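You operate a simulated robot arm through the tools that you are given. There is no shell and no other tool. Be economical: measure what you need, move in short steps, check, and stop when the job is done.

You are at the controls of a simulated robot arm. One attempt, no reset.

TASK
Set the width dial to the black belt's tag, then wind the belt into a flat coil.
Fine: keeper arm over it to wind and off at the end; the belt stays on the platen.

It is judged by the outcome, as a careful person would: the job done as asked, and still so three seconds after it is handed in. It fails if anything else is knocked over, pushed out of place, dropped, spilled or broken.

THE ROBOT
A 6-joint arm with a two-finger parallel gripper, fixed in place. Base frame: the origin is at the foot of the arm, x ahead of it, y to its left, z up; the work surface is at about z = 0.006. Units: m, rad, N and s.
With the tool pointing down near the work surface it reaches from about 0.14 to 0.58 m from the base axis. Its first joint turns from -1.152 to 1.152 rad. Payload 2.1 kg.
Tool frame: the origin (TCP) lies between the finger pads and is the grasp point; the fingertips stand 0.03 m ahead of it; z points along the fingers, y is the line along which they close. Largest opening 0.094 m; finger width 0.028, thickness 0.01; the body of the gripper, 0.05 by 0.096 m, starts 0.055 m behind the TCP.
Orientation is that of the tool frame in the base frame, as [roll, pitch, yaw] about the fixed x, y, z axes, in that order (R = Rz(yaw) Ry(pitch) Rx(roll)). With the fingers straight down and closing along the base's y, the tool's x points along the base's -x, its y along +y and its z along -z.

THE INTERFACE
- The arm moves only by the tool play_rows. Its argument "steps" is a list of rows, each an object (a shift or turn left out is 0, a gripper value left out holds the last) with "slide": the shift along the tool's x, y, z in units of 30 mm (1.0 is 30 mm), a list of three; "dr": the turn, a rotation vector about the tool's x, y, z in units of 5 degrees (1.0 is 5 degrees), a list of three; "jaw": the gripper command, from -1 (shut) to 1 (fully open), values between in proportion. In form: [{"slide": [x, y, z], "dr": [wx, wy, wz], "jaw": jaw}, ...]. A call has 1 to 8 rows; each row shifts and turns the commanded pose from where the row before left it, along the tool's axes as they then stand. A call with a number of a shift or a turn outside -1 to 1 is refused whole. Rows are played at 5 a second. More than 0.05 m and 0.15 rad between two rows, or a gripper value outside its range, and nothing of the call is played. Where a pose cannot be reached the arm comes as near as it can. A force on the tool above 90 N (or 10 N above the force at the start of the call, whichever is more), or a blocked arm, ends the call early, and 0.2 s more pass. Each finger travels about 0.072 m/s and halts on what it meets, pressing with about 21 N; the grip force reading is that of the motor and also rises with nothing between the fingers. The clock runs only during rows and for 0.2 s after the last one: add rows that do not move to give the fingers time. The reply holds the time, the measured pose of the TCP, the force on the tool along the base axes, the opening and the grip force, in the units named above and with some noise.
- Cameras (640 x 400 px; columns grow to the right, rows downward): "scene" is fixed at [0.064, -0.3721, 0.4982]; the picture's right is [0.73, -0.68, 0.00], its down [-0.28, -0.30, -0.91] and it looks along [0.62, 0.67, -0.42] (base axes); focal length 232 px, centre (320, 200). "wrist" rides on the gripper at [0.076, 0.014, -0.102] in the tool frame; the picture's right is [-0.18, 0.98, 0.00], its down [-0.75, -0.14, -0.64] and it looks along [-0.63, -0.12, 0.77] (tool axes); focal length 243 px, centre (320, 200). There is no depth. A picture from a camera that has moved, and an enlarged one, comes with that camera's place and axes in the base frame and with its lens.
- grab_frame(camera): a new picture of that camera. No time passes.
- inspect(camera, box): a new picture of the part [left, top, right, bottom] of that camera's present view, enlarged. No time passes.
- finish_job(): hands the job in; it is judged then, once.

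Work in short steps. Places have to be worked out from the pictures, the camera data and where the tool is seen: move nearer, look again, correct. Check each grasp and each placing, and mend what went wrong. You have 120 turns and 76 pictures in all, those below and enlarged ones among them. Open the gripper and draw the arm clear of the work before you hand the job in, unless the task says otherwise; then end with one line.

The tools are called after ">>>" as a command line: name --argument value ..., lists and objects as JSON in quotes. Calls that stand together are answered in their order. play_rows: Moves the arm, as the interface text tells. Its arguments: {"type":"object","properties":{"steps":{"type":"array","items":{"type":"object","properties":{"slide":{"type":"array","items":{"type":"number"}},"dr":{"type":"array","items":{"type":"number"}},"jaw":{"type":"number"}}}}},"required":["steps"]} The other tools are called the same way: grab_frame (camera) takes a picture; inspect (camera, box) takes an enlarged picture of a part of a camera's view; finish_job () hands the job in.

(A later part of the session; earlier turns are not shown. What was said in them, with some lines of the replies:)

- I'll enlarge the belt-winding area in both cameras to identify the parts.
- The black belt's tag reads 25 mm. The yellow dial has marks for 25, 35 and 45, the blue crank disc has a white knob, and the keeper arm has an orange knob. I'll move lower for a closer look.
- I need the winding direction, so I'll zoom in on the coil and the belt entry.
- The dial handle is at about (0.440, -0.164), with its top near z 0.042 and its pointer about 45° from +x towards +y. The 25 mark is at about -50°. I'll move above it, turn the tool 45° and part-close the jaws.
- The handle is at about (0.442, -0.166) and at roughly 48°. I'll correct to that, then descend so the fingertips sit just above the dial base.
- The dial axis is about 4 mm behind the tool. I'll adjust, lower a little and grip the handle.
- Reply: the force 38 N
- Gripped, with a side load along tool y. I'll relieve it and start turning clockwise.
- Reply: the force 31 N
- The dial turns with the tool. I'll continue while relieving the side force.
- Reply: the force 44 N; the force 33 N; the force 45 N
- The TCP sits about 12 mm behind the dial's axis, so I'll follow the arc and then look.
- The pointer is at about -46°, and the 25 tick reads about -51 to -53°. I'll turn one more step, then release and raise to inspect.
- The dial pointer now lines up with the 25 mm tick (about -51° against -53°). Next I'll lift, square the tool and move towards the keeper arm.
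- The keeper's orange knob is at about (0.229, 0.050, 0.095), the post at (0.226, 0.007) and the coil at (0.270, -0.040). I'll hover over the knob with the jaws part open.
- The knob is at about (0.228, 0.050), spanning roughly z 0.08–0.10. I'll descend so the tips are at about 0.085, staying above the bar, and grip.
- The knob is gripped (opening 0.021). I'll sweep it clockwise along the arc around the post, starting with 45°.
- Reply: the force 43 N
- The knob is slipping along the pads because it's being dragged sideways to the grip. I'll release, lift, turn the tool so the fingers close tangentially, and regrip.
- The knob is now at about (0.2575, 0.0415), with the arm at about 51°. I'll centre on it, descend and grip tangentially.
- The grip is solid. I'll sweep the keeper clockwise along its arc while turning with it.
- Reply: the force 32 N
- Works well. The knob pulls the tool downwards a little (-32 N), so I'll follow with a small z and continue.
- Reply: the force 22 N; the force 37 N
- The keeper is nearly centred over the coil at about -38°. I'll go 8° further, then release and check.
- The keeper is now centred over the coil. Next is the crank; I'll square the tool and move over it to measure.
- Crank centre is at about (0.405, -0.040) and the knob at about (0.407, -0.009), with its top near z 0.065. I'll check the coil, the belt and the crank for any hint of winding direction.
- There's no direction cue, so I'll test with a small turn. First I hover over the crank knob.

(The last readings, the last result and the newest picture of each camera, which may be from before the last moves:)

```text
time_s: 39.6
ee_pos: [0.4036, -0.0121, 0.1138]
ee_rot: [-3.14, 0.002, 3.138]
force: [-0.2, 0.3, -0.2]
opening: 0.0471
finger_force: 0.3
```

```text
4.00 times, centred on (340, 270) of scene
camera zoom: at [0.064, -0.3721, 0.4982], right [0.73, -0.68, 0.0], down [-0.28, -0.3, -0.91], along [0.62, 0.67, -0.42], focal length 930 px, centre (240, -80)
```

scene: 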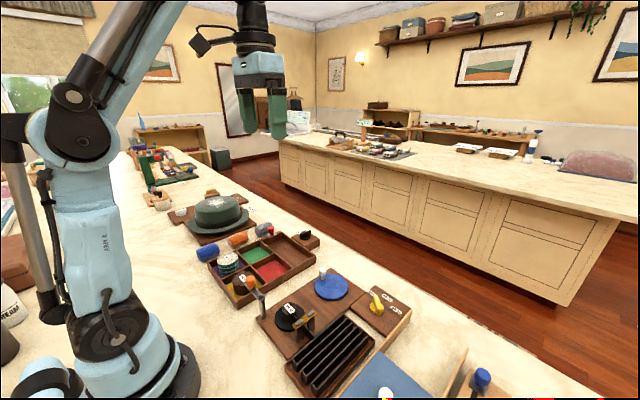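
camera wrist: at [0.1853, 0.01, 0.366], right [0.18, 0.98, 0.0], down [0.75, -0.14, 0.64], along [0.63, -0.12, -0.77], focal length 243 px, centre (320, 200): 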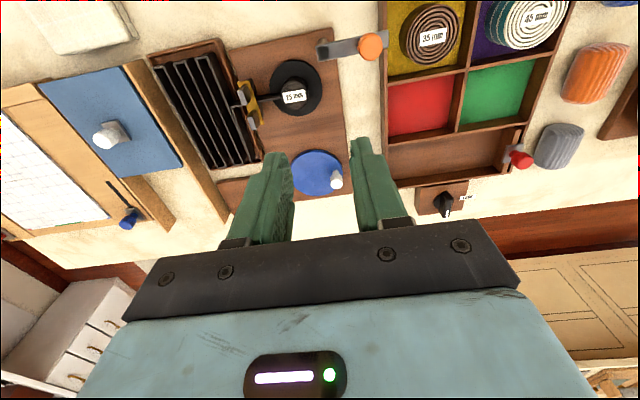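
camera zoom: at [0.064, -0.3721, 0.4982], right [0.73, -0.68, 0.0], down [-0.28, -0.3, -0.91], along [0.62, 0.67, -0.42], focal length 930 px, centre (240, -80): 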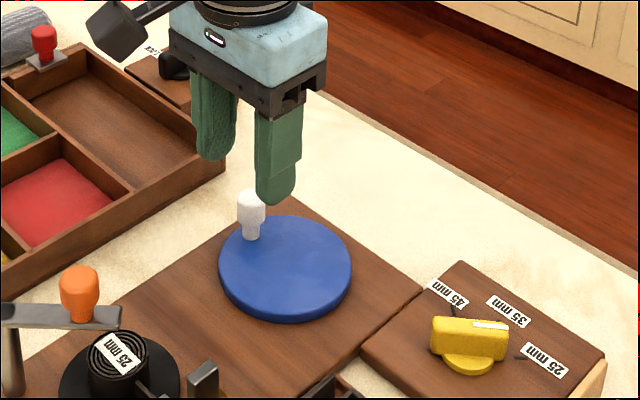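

By the wrist view the knob is at about (0.409, -0.005). I'll correct, descend and grip it.

>>> play_rows --steps '[{"slide": [-0.18, 0.22, 0.3]}, {"slide": [0, 0, 0.6]}, {"slide": [0, 0, 0.46]}, {}, {"jaw": -1}, {}, {}]'

>>> inspect --camera "wrist" --box '[200, 60, 440, 210]'

```text
time_s: 41.2
ee_pos: [0.4112, -0.0065, 0.0743]
ee_rot: [3.139, 0.0, 3.14]
force: [0.1, 14.2, -8.7]
opening: 0.0193
finger_force: 45.0
```

```text
2.67 times, centred on (320, 135) of wrist
camera zoom: at [0.3348, 0.0084, 0.1768], right [0.19, 0.98, 0.0], down [0.75, -0.14, 0.64], along [0.63, -0.12, -0.77], focal length 647 px, centre (320, 373)
```

zoom: 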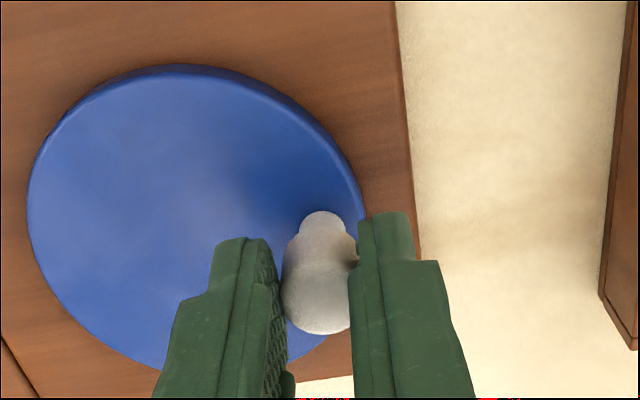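

Gripped (opening 0.019). I'll test about 40° counter-clockwise and watch the belt.

>>> play_rows --steps '[{"slide": [0.277, 0.033, 0]}, {"slide": [0.273, -0.04, 0]}, {"slide": [0.257, -0.113, 0]}, {}]'

>>> inspect --camera "scene" --box '[260, 270, 372, 340]'

>>> inspect --camera "wrist" --box '[200, 60, 440, 210]'

```text
time_s: 42.2
ee_pos: [0.389, -0.0112, 0.0746]
ee_rot: [-3.129, 0.009, 3.135]
force: [23.6, -34.1, 26.4]
opening: 0.019
finger_force: 44.7
```

```text
5.71 times, centred on (316, 305) of scene
camera zoom: at [0.0639, -0.3721, 0.4983], right [0.73, -0.68, 0.0], down [-0.28, -0.3, -0.91], along [0.62, 0.67, -0.42], focal length 1328 px, centre (343, -400)
```

zoom: 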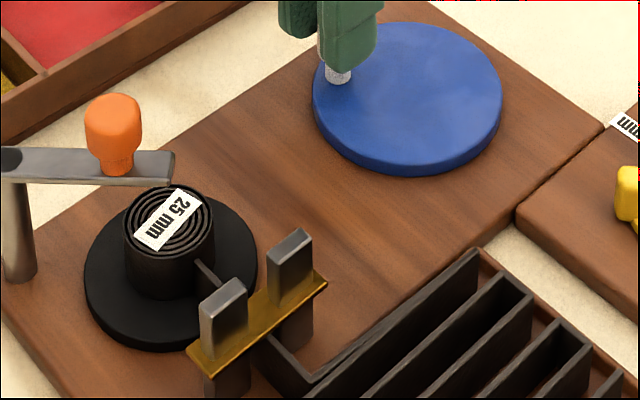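

```text
2.67 times, centred on (320, 135) of wrist
camera zoom: at [0.3121, 0.0047, 0.1758], right [0.19, 0.98, -0.01], down [0.75, -0.14, 0.65], along [0.64, -0.13, -0.76], focal length 647 px, centre (320, 373)
```

zoom: 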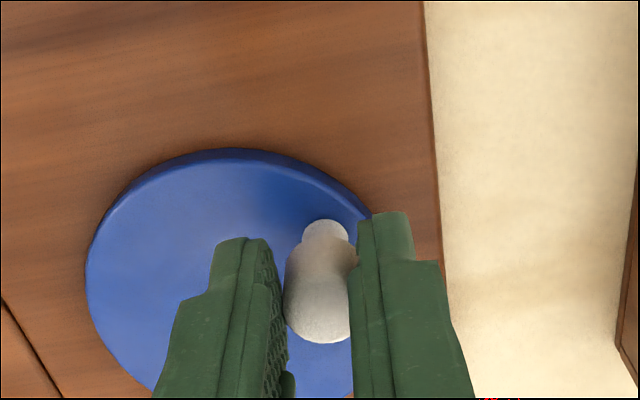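

The platen rotates counter-clockwise along with the crank. I'll compare the belt with the earlier close-up at the same crop.

>>> inspect --camera "scene" --box '[272, 296, 328, 331]'

>>> inspect --camera "scene" --box '[280, 300, 380, 400]'

```text
11.43 times, centred on (300, 314) of scene
camera zoom: at [0.0639, -0.3721, 0.4983], right [0.73, -0.68, 0.0], down [-0.28, -0.3, -0.91], along [0.62, 0.67, -0.42], focal length 2657 px, centre (549, -1097)
```

zoom: 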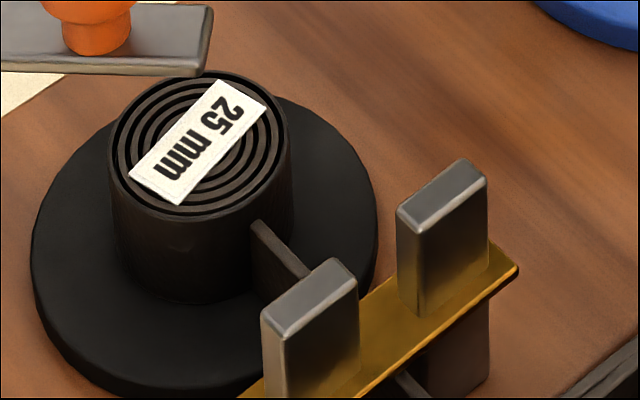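

```text
4.00 times, centred on (330, 350) of scene
camera zoom: at [0.0639, -0.3721, 0.4983], right [0.73, -0.68, 0.0], down [-0.28, -0.3, -0.91], along [0.62, 0.67, -0.42], focal length 930 px, centre (280, -400)
```

zoom: 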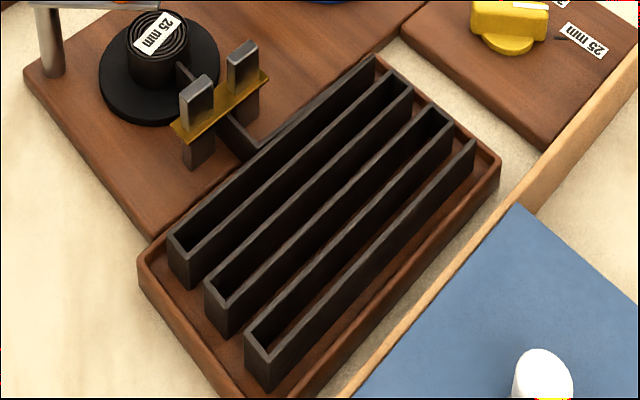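

The coil's diameter has grown slightly (178 to 184 px), so counter-clockwise winds it in. I'll keep cranking that way, using a circle of centre (0.406, -0.037) and radius 0.0305.

>>> play_rows --steps '[{"slide": [0.187, -0.283, 0]}, {"slide": [0.16, -0.317, 0]}, {"slide": [0.043, -0.35, 0]}, {}]'

>>> inspect --camera "wrist" --box '[200, 60, 440, 210]'

```text
time_s: 43.2
ee_pos: [0.375, -0.0352, 0.0733]
ee_rot: [3.141, 0.004, 3.139]
force: [11.9, -1.3, -27.9]
opening: 0.0189
finger_force: 45.1
```

```text
2.67 times, centred on (320, 135) of wrist
camera zoom: at [0.298, -0.0213, 0.1764], right [0.19, 0.98, 0.0], down [0.75, -0.14, 0.64], along [0.63, -0.12, -0.76], focal length 647 px, centre (320, 373)
```

zoom: 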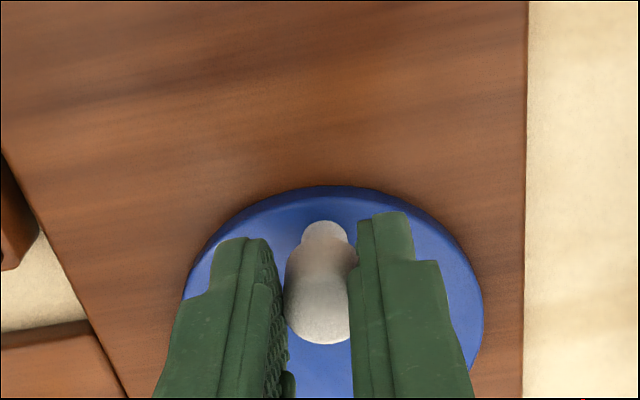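

Tracking well with low forces. I'll continue around.

>>> play_rows --steps '[{"slide": [-0.08, -0.343, 0]}, {"slide": [-0.193, -0.297, 0]}, {"slide": [-0.283, -0.213, 0]}, {"slide": [-0.337, -0.103, 0]}, {"slide": [-0.353, 0.02, 0]}, {}]'

>>> inspect --camera "scene" --box '[260, 260, 420, 360]'

```text
time_s: 44.6
ee_pos: [0.4119, -0.0735, 0.0745]
ee_rot: [-3.12, 0.002, 3.129]
force: [4.9, -52.2, -11.9]
opening: 0.0189
finger_force: 44.5
```

```text
4.00 times, centred on (340, 310) of scene
camera zoom: at [0.0641, -0.3721, 0.4982], right [0.73, -0.68, 0.0], down [-0.28, -0.3, -0.91], along [0.62, 0.67, -0.42], focal length 930 px, centre (240, -240)
```

zoom: 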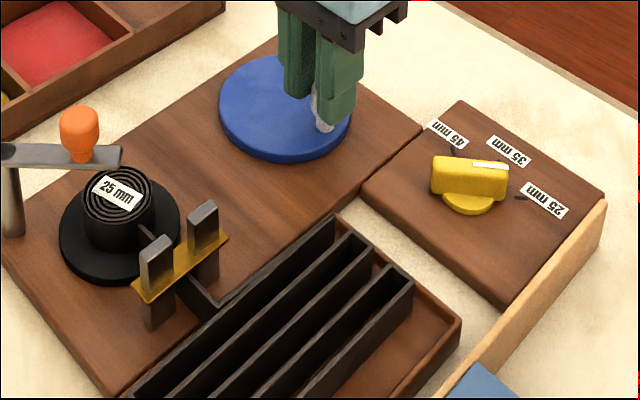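

The coil is growing and the last strand has already left the tray. From the readings the circle is about centre (0.408, -0.040), radius 0.034, so I'll use that.

>>> play_rows --steps '[{"slide": [-0.357, -0.12, 0]}, {"slide": [-0.317, 0.237, 0]}, {"slide": [-0.213, 0.33, 0]}, {"slide": [-0.09, 0.383, 0]}, {"slide": [0.05, 0.39, 0]}, {"slide": [0.177, 0.353, 0]}, {}]'

>>> inspect --camera "wrist" --box '[200, 60, 440, 210]'

```text
time_s: 46.2
ee_pos: [0.4351, -0.0192, 0.0742]
ee_rot: [-3.141, -0.003, 3.138]
force: [2.2, 1.9, 30.8]
opening: 0.0187
finger_force: 45.1
```

```text
2.67 times, centred on (320, 135) of wrist
camera zoom: at [0.3587, -0.0039, 0.1772], right [0.19, 0.98, 0.0], down [0.75, -0.14, 0.64], along [0.63, -0.12, -0.77], focal length 647 px, centre (320, 373)
```

zoom: 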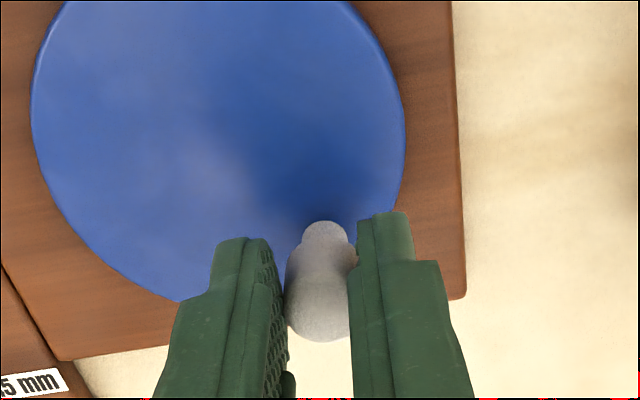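

Excellent fit with tiny lateral forces. I'll continue.

>>> play_rows --steps '[{"slide": [0.29, 0.267, 0]}, {"slide": [0.36, 0.153, 0]}, {"slide": [0.393, 0.02, 0]}, {"slide": [0.377, -0.113, 0]}, {"slide": [0.317, -0.237, 0]}, {"slide": [0.213, -0.33, 0]}, {"slide": [0.09, -0.383, 0]}, {}]'

>>> inspect --camera "scene" --box '[260, 260, 420, 360]'

```text
time_s: 48.0
ee_pos: [0.3738, -0.0361, 0.074]
ee_rot: [-3.141, 0.003, 3.138]
force: [16.4, -2.2, -29.0]
opening: 0.0191
finger_force: 45.0
```

```text
4.00 times, centred on (340, 310) of scene
camera zoom: at [0.0641, -0.3721, 0.4982], right [0.73, -0.68, 0.0], down [-0.28, -0.3, -0.91], along [0.62, 0.67, -0.42], focal length 930 px, centre (240, -240)
```

zoom: 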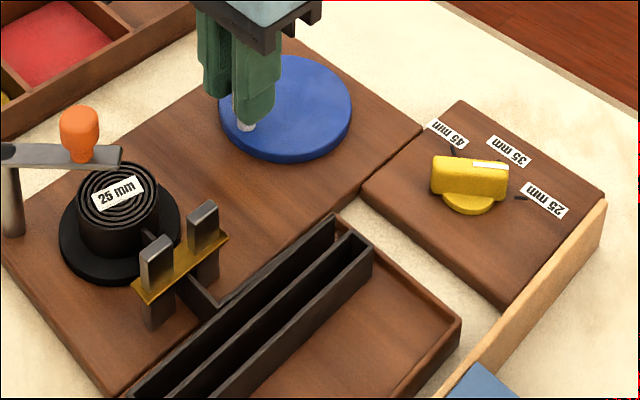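

About half the belt is wound. Continuing.

>>> play_rows --steps '[{"slide": [-0.05, -0.39, 0]}, {"slide": [-0.177, -0.353, 0]}, {"slide": [-0.29, -0.267, 0]}, {"slide": [-0.36, -0.153, 0]}, {"slide": [-0.393, -0.02, 0]}, {"slide": [-0.377, 0.113, 0]}, {"slide": [-0.317, 0.237, 0]}, {}]'

>>> play_rows --steps '[{"slide": [-0.213, 0.33, 0]}, {"slide": [-0.09, 0.383, 0]}, {"slide": [0.05, 0.39, 0]}, {"slide": [0.177, 0.353, 0]}, {"slide": [0.29, 0.267, 0]}, {"slide": [0.36, 0.153, 0]}, {}]'

>>> inspect --camera "scene" --box '[260, 260, 420, 360]'

```text
time_s: 49.8
ee_pos: [0.4324, -0.0624, 0.0754]
ee_rot: [-3.141, 0.002, 3.138]
force: [7.2, -5.9, 31.2]
opening: 0.0189
finger_force: 44.8
```

```text
time_s: 51.4
ee_pos: [0.4149, -0.0068, 0.0753]
ee_rot: [-3.139, -0.002, 3.137]
force: [-1.7, -7.0, 31.6]
opening: 0.0185
finger_force: 45.1
```

```text
4.00 times, centred on (340, 310) of scene
camera zoom: at [0.0639, -0.3721, 0.4983], right [0.73, -0.68, 0.0], down [-0.28, -0.3, -0.91], along [0.62, 0.67, -0.42], focal length 930 px, centre (240, -240)
```

zoom: 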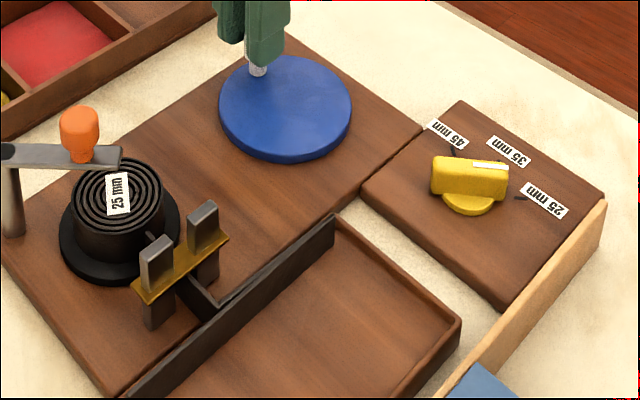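

One strand is left. I'll continue with checks.

>>> play_rows --steps '[{"slide": [0.393, 0.02, 0]}, {"slide": [0.377, -0.113, 0]}, {"slide": [0.317, -0.237, 0]}, {"slide": [0.213, -0.33, 0]}, {"slide": [0.09, -0.383, 0]}, {}]'

>>> inspect --camera "scene" --box '[260, 260, 420, 360]'

```text
time_s: 52.8
ee_pos: [0.3744, -0.0381, 0.075]
ee_rot: [3.142, 0.0, 3.138]
force: [-2.1, 0.2, 44.6]
opening: 0.019
finger_force: 44.9
```

```text
4.00 times, centred on (340, 310) of scene
camera zoom: at [0.0638, -0.3721, 0.4983], right [0.73, -0.68, 0.0], down [-0.28, -0.3, -0.91], along [0.62, 0.67, -0.42], focal length 930 px, centre (240, -240)
```

zoom: 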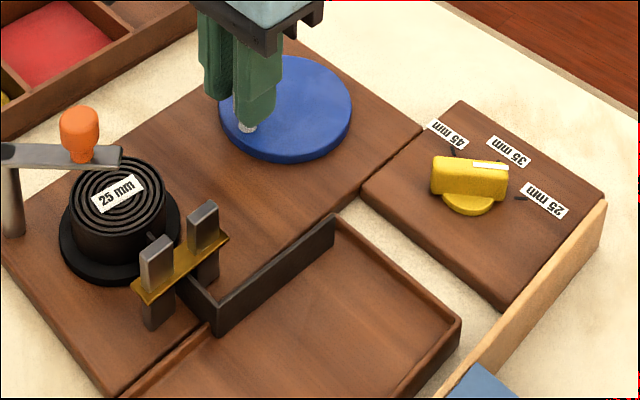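

>>> play_rows --steps '[{"slide": [-0.05, -0.39, -0.06]}, {"slide": [-0.177, -0.353, 0]}, {"slide": [-0.29, -0.267, 0]}, {"slide": [-0.36, -0.153, 0]}, {"slide": [-0.393, -0.02, 0]}, {"slide": [-0.377, 0.113, 0]}, {"slide": [-0.317, 0.237, 0]}, {}]'

>>> inspect --camera "scene" --box '[260, 260, 420, 360]'

```text
time_s: 54.6
ee_pos: [0.4319, -0.0628, 0.0751]
ee_rot: [-3.138, 0.004, 3.138]
force: [16.6, -15.1, -42.4]
opening: 0.0188
finger_force: 44.4
```

```text
4.00 times, centred on (340, 310) of scene
camera zoom: at [0.0642, -0.3721, 0.4982], right [0.73, -0.68, 0.0], down [-0.28, -0.3, -0.91], along [0.62, 0.67, -0.42], focal length 930 px, centre (240, -240)
```

zoom: 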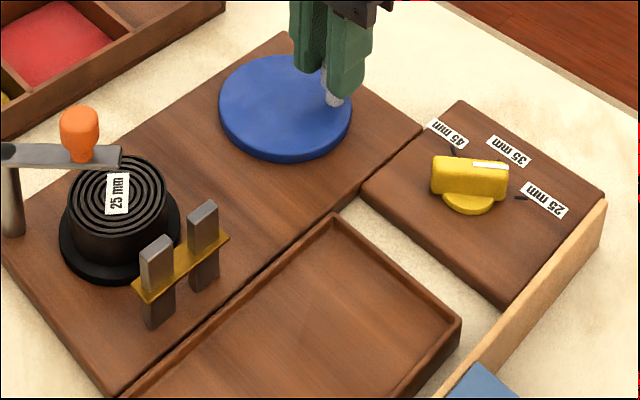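

The belt is out of the tray; I'll check for a remaining tail.

>>> inspect --camera "scene" --box '[268, 292, 332, 340]'

```text
8.33 times, centred on (300, 316) of scene
camera zoom: at [0.0642, -0.3721, 0.4982], right [0.73, -0.68, 0.0], down [-0.28, -0.3, -0.91], along [0.62, 0.67, -0.42], focal length 1937 px, centre (487, -767)
```

zoom: 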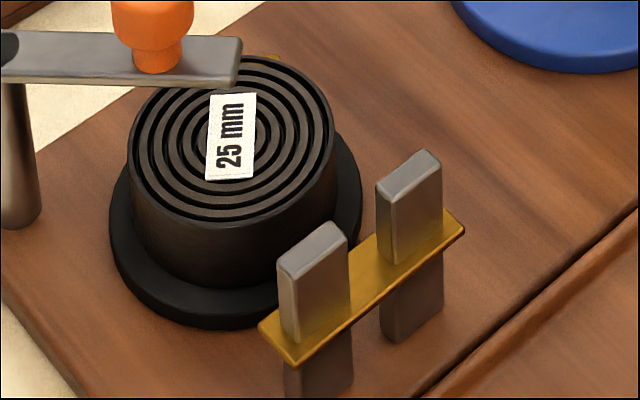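

The tail looks fully wound in, with the buckle showing at the far side. I'll release the crank, lift and check from above.

>>> play_rows --steps '[{"slide": [0, 0, 0], "jaw": 0}, {}, {}, {"slide": [0, 0, -0.7]}, {"slide": [0, 0, -1]}, {"slide": [0, 0, -1]}, {"slide": [0, 0, -1]}, {"slide": [0, 0, -1]}]'

>>> play_rows --steps '[{"slide": [1, 0.3, -0.5]}, {"slide": [1, 0.3, 0]}, {"slide": [1, 0.3, 0]}, {"slide": [1, 0.3, 0]}, {"slide": [1, 0.3, 0]}, {"slide": [1, 0, 0]}, {}]'

>>> inspect --camera "wrist" --box '[200, 0, 420, 138]'

```text
time_s: 56.4
ee_pos: [0.4321, -0.0629, 0.2164]
ee_rot: [-3.141, 0.002, 3.139]
force: [0.5, 0.0, -0.1]
opening: 0.0472
finger_force: 0.0
```

```text
time_s: 58.0
ee_pos: [0.2538, -0.0159, 0.2321]
ee_rot: [-3.141, -0.002, 3.139]
force: [1.0, 0.2, -0.5]
opening: 0.0467
finger_force: 0.0
```

```text
2.90 times, centred on (310, 69) of wrist
camera zoom: at [0.1771, -0.0011, 0.3334], right [0.19, 0.98, 0.0], down [0.75, -0.14, 0.64], along [0.63, -0.12, -0.77], focal length 703 px, centre (349, 580)
```

zoom: 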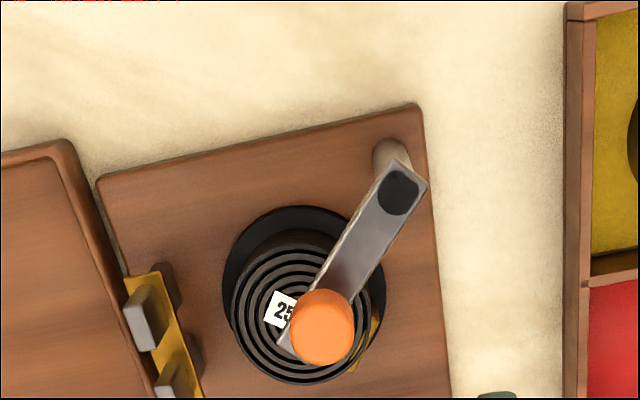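

The belt is fully coiled with its buckle closed against the side. Now I'll swing the keeper off: go back to the knob at about (0.2635, -0.033) with tool yaw 2.217.

>>> play_rows --steps '[{"slide": [-0.32, -0.57, 0]}, {"dr": [0, 0, 1]}, {"dr": [0, 0, 1]}, {"dr": [0, 0, 1]}, {"dr": [0, 0, 1]}, {"dr": [0, 0, 1]}, {"dr": [0, 0, 1]}, {"dr": [0, 0, 1]}]'

>>> play_rows --steps '[{"dr": [0, 0, 1], "slide": [0, 0, 0.6]}, {"dr": [0, 0, 1], "slide": [0, 0, 0.6]}, {"dr": [0, 0, 1], "slide": [0, 0, 0.6]}, {"dr": [0, 0, 0.5], "slide": [0, 0, 0.6]}, {}]'

>>> inspect --camera "wrist" --box '[200, 30, 440, 180]'

```text
time_s: 59.8
ee_pos: [0.2614, -0.0343, 0.2329]
ee_rot: [3.141, 0.0, 2.524]
force: [0.9, -0.3, -1.3]
opening: 0.0471
finger_force: 0.0
```

```text
time_s: 61.0
ee_pos: [0.2597, -0.0349, 0.1587]
ee_rot: [3.141, 0.0, 2.221]
force: [-0.6, -0.8, 0.6]
opening: 0.0472
finger_force: 0.2
```

```text
2.67 times, centred on (320, 105) of wrist
camera zoom: at [0.2267, 0.0348, 0.2618], right [0.89, 0.45, 0.0], down [0.34, -0.69, 0.64], along [0.29, -0.57, -0.77], focal length 647 px, centre (320, 453)
```

zoom: 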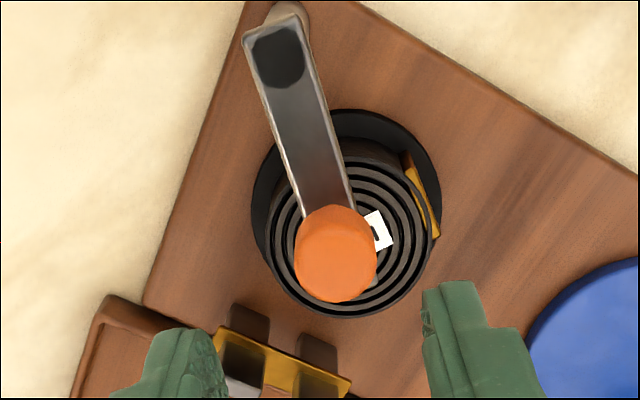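

The knob is at about (0.2635, -0.027). I'll centre, descend and grip.

>>> play_rows --steps '[{"slide": [0.06, 0.25, 0.3]}, {"slide": [0, 0, 0.6]}, {"slide": [0, 0, 0.62]}, {}, {"jaw": -1}, {}, {}]'

>>> inspect --camera "wrist" --box '[200, 60, 440, 210]'

```text
time_s: 62.6
ee_pos: [0.2666, -0.0276, 0.1142]
ee_rot: [-3.14, 0.0, 2.224]
force: [3.1, -0.1, -11.7]
opening: 0.0208
finger_force: 45.0
```

```text
2.67 times, centred on (320, 135) of wrist
camera zoom: at [0.2324, 0.0426, 0.2173], right [0.89, 0.45, 0.0], down [0.34, -0.69, 0.64], along [0.29, -0.57, -0.77], focal length 647 px, centre (320, 373)
```

zoom: 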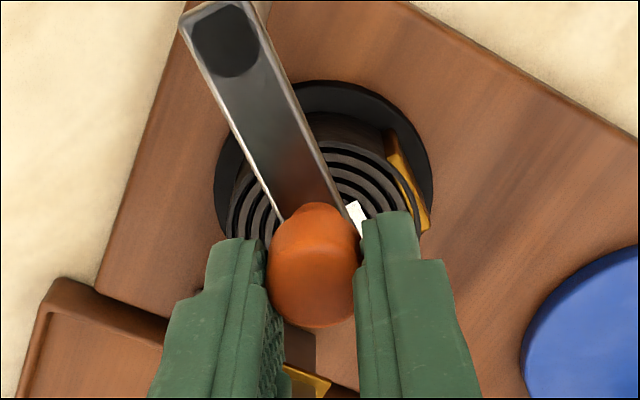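

Gripped. I'll sweep the keeper counter-clockwise back off the coil.

>>> play_rows --steps '[{"slide": [0.038, 0.145, 0], "dr": [0, 0, -1]}, {"slide": [0.038, 0.145, 0], "dr": [0, 0, -1]}, {"slide": [0.038, 0.145, 0], "dr": [0, 0, -1]}, {"slide": [0.038, 0.145, 0], "dr": [0, 0, -1]}, {"slide": [0.038, 0.145, 0], "dr": [0, 0, -1]}, {"slide": [0.038, 0.145, 0], "dr": [0, 0, -1]}, {}]'

```text
time_s: 64.2
ee_pos: [0.2773, -0.0039, 0.1156]
ee_rot: [-3.141, -0.001, 2.746]
force: [4.1, 5.7, -40.0]
opening: 0.0211
finger_force: 45.3
```

>>> play_rows --steps '[{"slide": [0.034, 0.145, 0.08], "dr": [0, 0, -1]}, {"slide": [0.034, 0.145, 0], "dr": [0, 0, -1]}, {"slide": [0.034, 0.145, 0], "dr": [0, 0, -1]}, {"slide": [0.034, 0.145, 0], "dr": [0, 0, -1]}, {"slide": [0.034, 0.145, 0], "dr": [0, 0, -1]}, {"slide": [0.034, 0.145, 0], "dr": [0, 0, -1]}, {}]'

>>> play_rows --steps '[{"slide": [0.034, 0.145, 0], "dr": [0, 0, -1]}, {"slide": [0.034, 0.145, 0], "dr": [0, 0, -1]}, {"slide": [0.034, 0.145, 0], "dr": [0, 0, -1]}, {"slide": [0.034, 0.145, 0], "dr": [0, 0, -1]}, {"slide": [0.034, 0.145, 0], "dr": [0, 0, -1]}, {"slide": [0.034, 0.145, 0], "dr": [0, 0, -1]}, {}]'

>>> inspect --camera "wrist" --box '[200, 60, 440, 210]'

>>> inspect --camera "scene" --box '[220, 240, 380, 340]'

```text
time_s: 65.8
ee_pos: [0.2775, 0.0225, 0.1124]
ee_rot: [-3.141, -0.001, -3.013]
force: [-4.8, -3.5, 7.6]
opening: 0.0209
finger_force: 44.7
```

```text
time_s: 67.4
ee_pos: [0.2622, 0.0433, 0.1125]
ee_rot: [3.141, -0.001, -2.489]
force: [-9.0, -12.3, -5.0]
opening: 0.0209
finger_force: 45.0
```

```text
2.67 times, centred on (320, 135) of wrist
camera zoom: at [0.1935, 0.0089, 0.2141], right [-0.45, 0.89, 0.0], down [0.69, 0.35, 0.64], along [0.57, 0.29, -0.77], focal length 647 px, centre (320, 373)
```

zoom: 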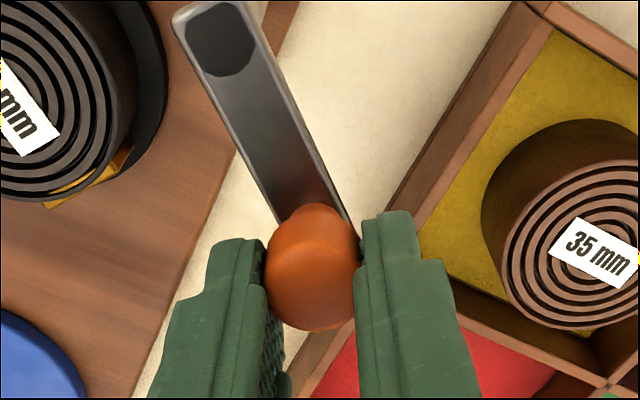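

```text
4.00 times, centred on (300, 290) of scene
camera zoom: at [0.064, -0.3721, 0.4982], right [0.73, -0.68, 0.0], down [-0.28, -0.3, -0.91], along [0.62, 0.67, -0.42], focal length 930 px, centre (400, -160)
```

zoom: 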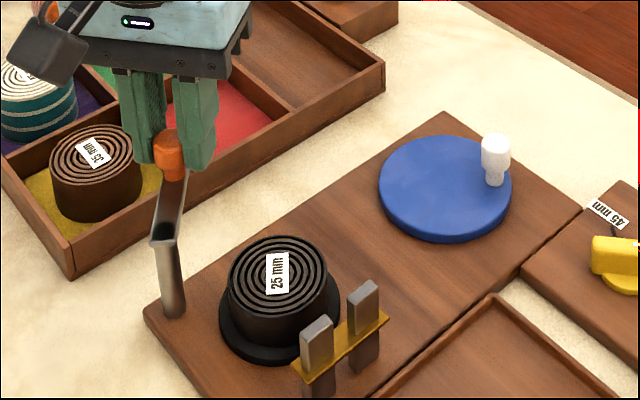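

The keeper is off the coil and the coil holds. I'll continue back to its original parked angle, about 40° more.

>>> play_rows --steps '[{"slide": [0.037, 0.142, 0], "dr": [0, 0, -1]}, {"slide": [0.037, 0.142, 0], "dr": [0, 0, -1]}, {"slide": [0.037, 0.142, 0], "dr": [0, 0, -1]}, {"slide": [0.037, 0.142, 0], "dr": [0, 0, -1]}, {"slide": [0.037, 0.142, 0], "dr": [0, 0, -1]}, {"slide": [0.037, 0.142, 0], "dr": [0, 0, -1]}, {"slide": [0.037, 0.142, 0], "dr": [0, 0, -1]}, {}]'

>>> inspect --camera "scene" --box '[200, 230, 360, 330]'

```text
time_s: 69.2
ee_pos: [0.2337, 0.0559, 0.1117]
ee_rot: [3.141, 0.003, -1.879]
force: [-2.7, 1.9, -25.3]
opening: 0.0211
finger_force: 44.6
```

```text
4.00 times, centred on (280, 280) of scene
camera zoom: at [0.0641, -0.3721, 0.4982], right [0.73, -0.68, 0.0], down [-0.28, -0.3, -0.91], along [0.62, 0.67, -0.42], focal length 930 px, centre (480, -120)
```

zoom: 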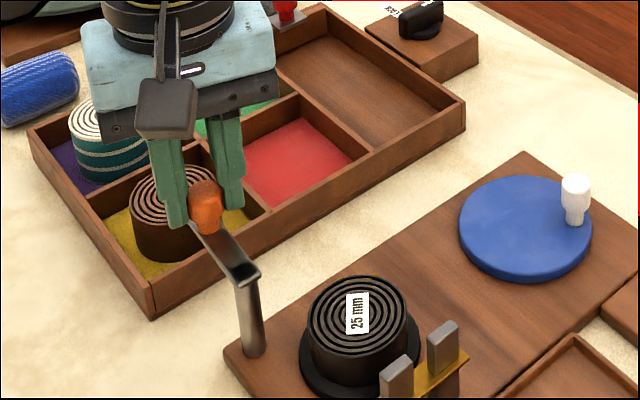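

The keeper is back at its parked angle. I'll release, lift straight up and move clear.

>>> play_rows --steps '[{"jaw": 0}, {}, {}, {"slide": [0, 0, -0.8]}, {"slide": [0, 0, -1]}, {"slide": [0, 0, -1]}, {"slide": [0, 0, -1]}, {"slide": [0, 0, -1]}]'

>>> play_rows --steps '[{"slide": [0, 0, -1], "dr": [0, 0, 1], "jaw": 1}, {"slide": [0, 0, -1], "dr": [0, 0, 1]}, {"dr": [0, 0, 1]}, {"dr": [0, 0, 1]}, {"dr": [0, 0, 1]}, {"dr": [0, 0, 1]}, {"dr": [0, 0, 1]}, {"dr": [0, 0, 1]}]'

>>> inspect --camera "scene" --box '[200, 220, 420, 358]'

>>> inspect --camera "scene" --box '[340, 270, 420, 320]'

>>> grab_frame --camera "scene"

```text
time_s: 71.0
ee_pos: [0.2324, 0.0545, 0.2564]
ee_rot: [3.14, 0.0, -1.88]
force: [-1.4, -0.5, -0.1]
opening: 0.0469
finger_force: 0.0
```

```text
time_s: 72.8
ee_pos: [0.2338, 0.0559, 0.3164]
ee_rot: [-3.141, 0.001, -2.581]
force: [-0.1, 0.3, 0.9]
opening: 0.0941
finger_force: 0.0
```

```text
2.90 times, centred on (310, 289) of scene
camera zoom: at [0.064, -0.3721, 0.4982], right [0.73, -0.68, 0.0], down [-0.28, -0.3, -0.91], along [0.62, 0.67, -0.42], focal length 674 px, centre (349, -58)
```

zoom: 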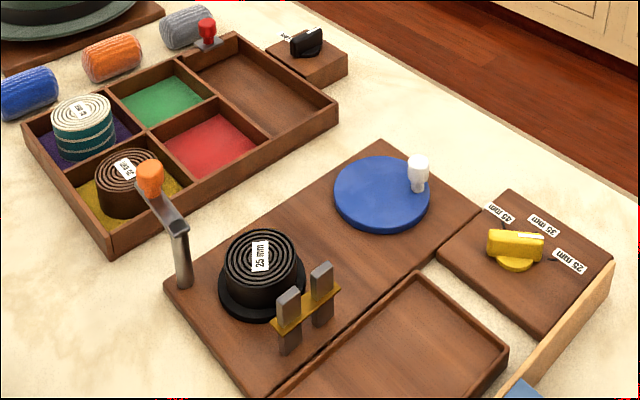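

```text
8.00 times, centred on (380, 295) of scene
camera zoom: at [0.064, -0.3721, 0.4982], right [0.73, -0.68, 0.0], down [-0.28, -0.3, -0.91], along [0.62, 0.67, -0.42], focal length 1860 px, centre (-160, -560)
```

zoom: 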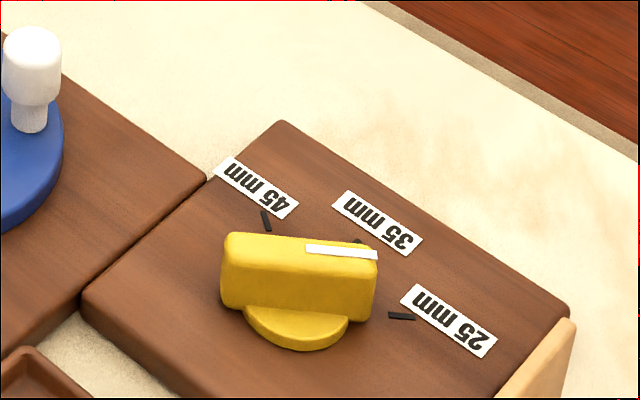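

```text
12 pictures are left
```

scene: 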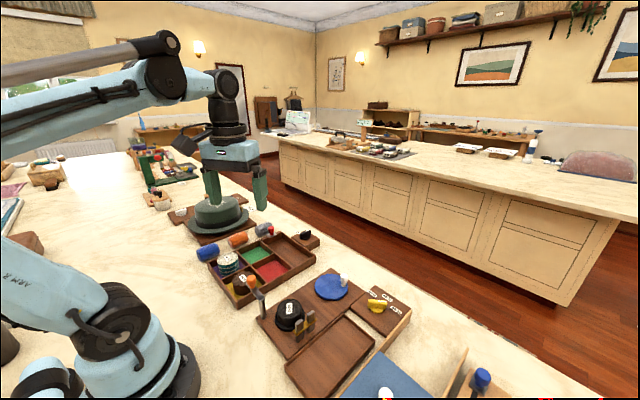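

Everything checks out: the dial points at 25 mm, the belt is fully coiled on the platen, and the keeper is off. The gripper is open and clear, so I'm handing in.

>>> finish_job

```text
The job is handed in.
```

The width dial is set to 25 mm to match the black belt's tag, the belt is wound into a flat coil on the platen, and the keeper arm is swung off to its parked angle.
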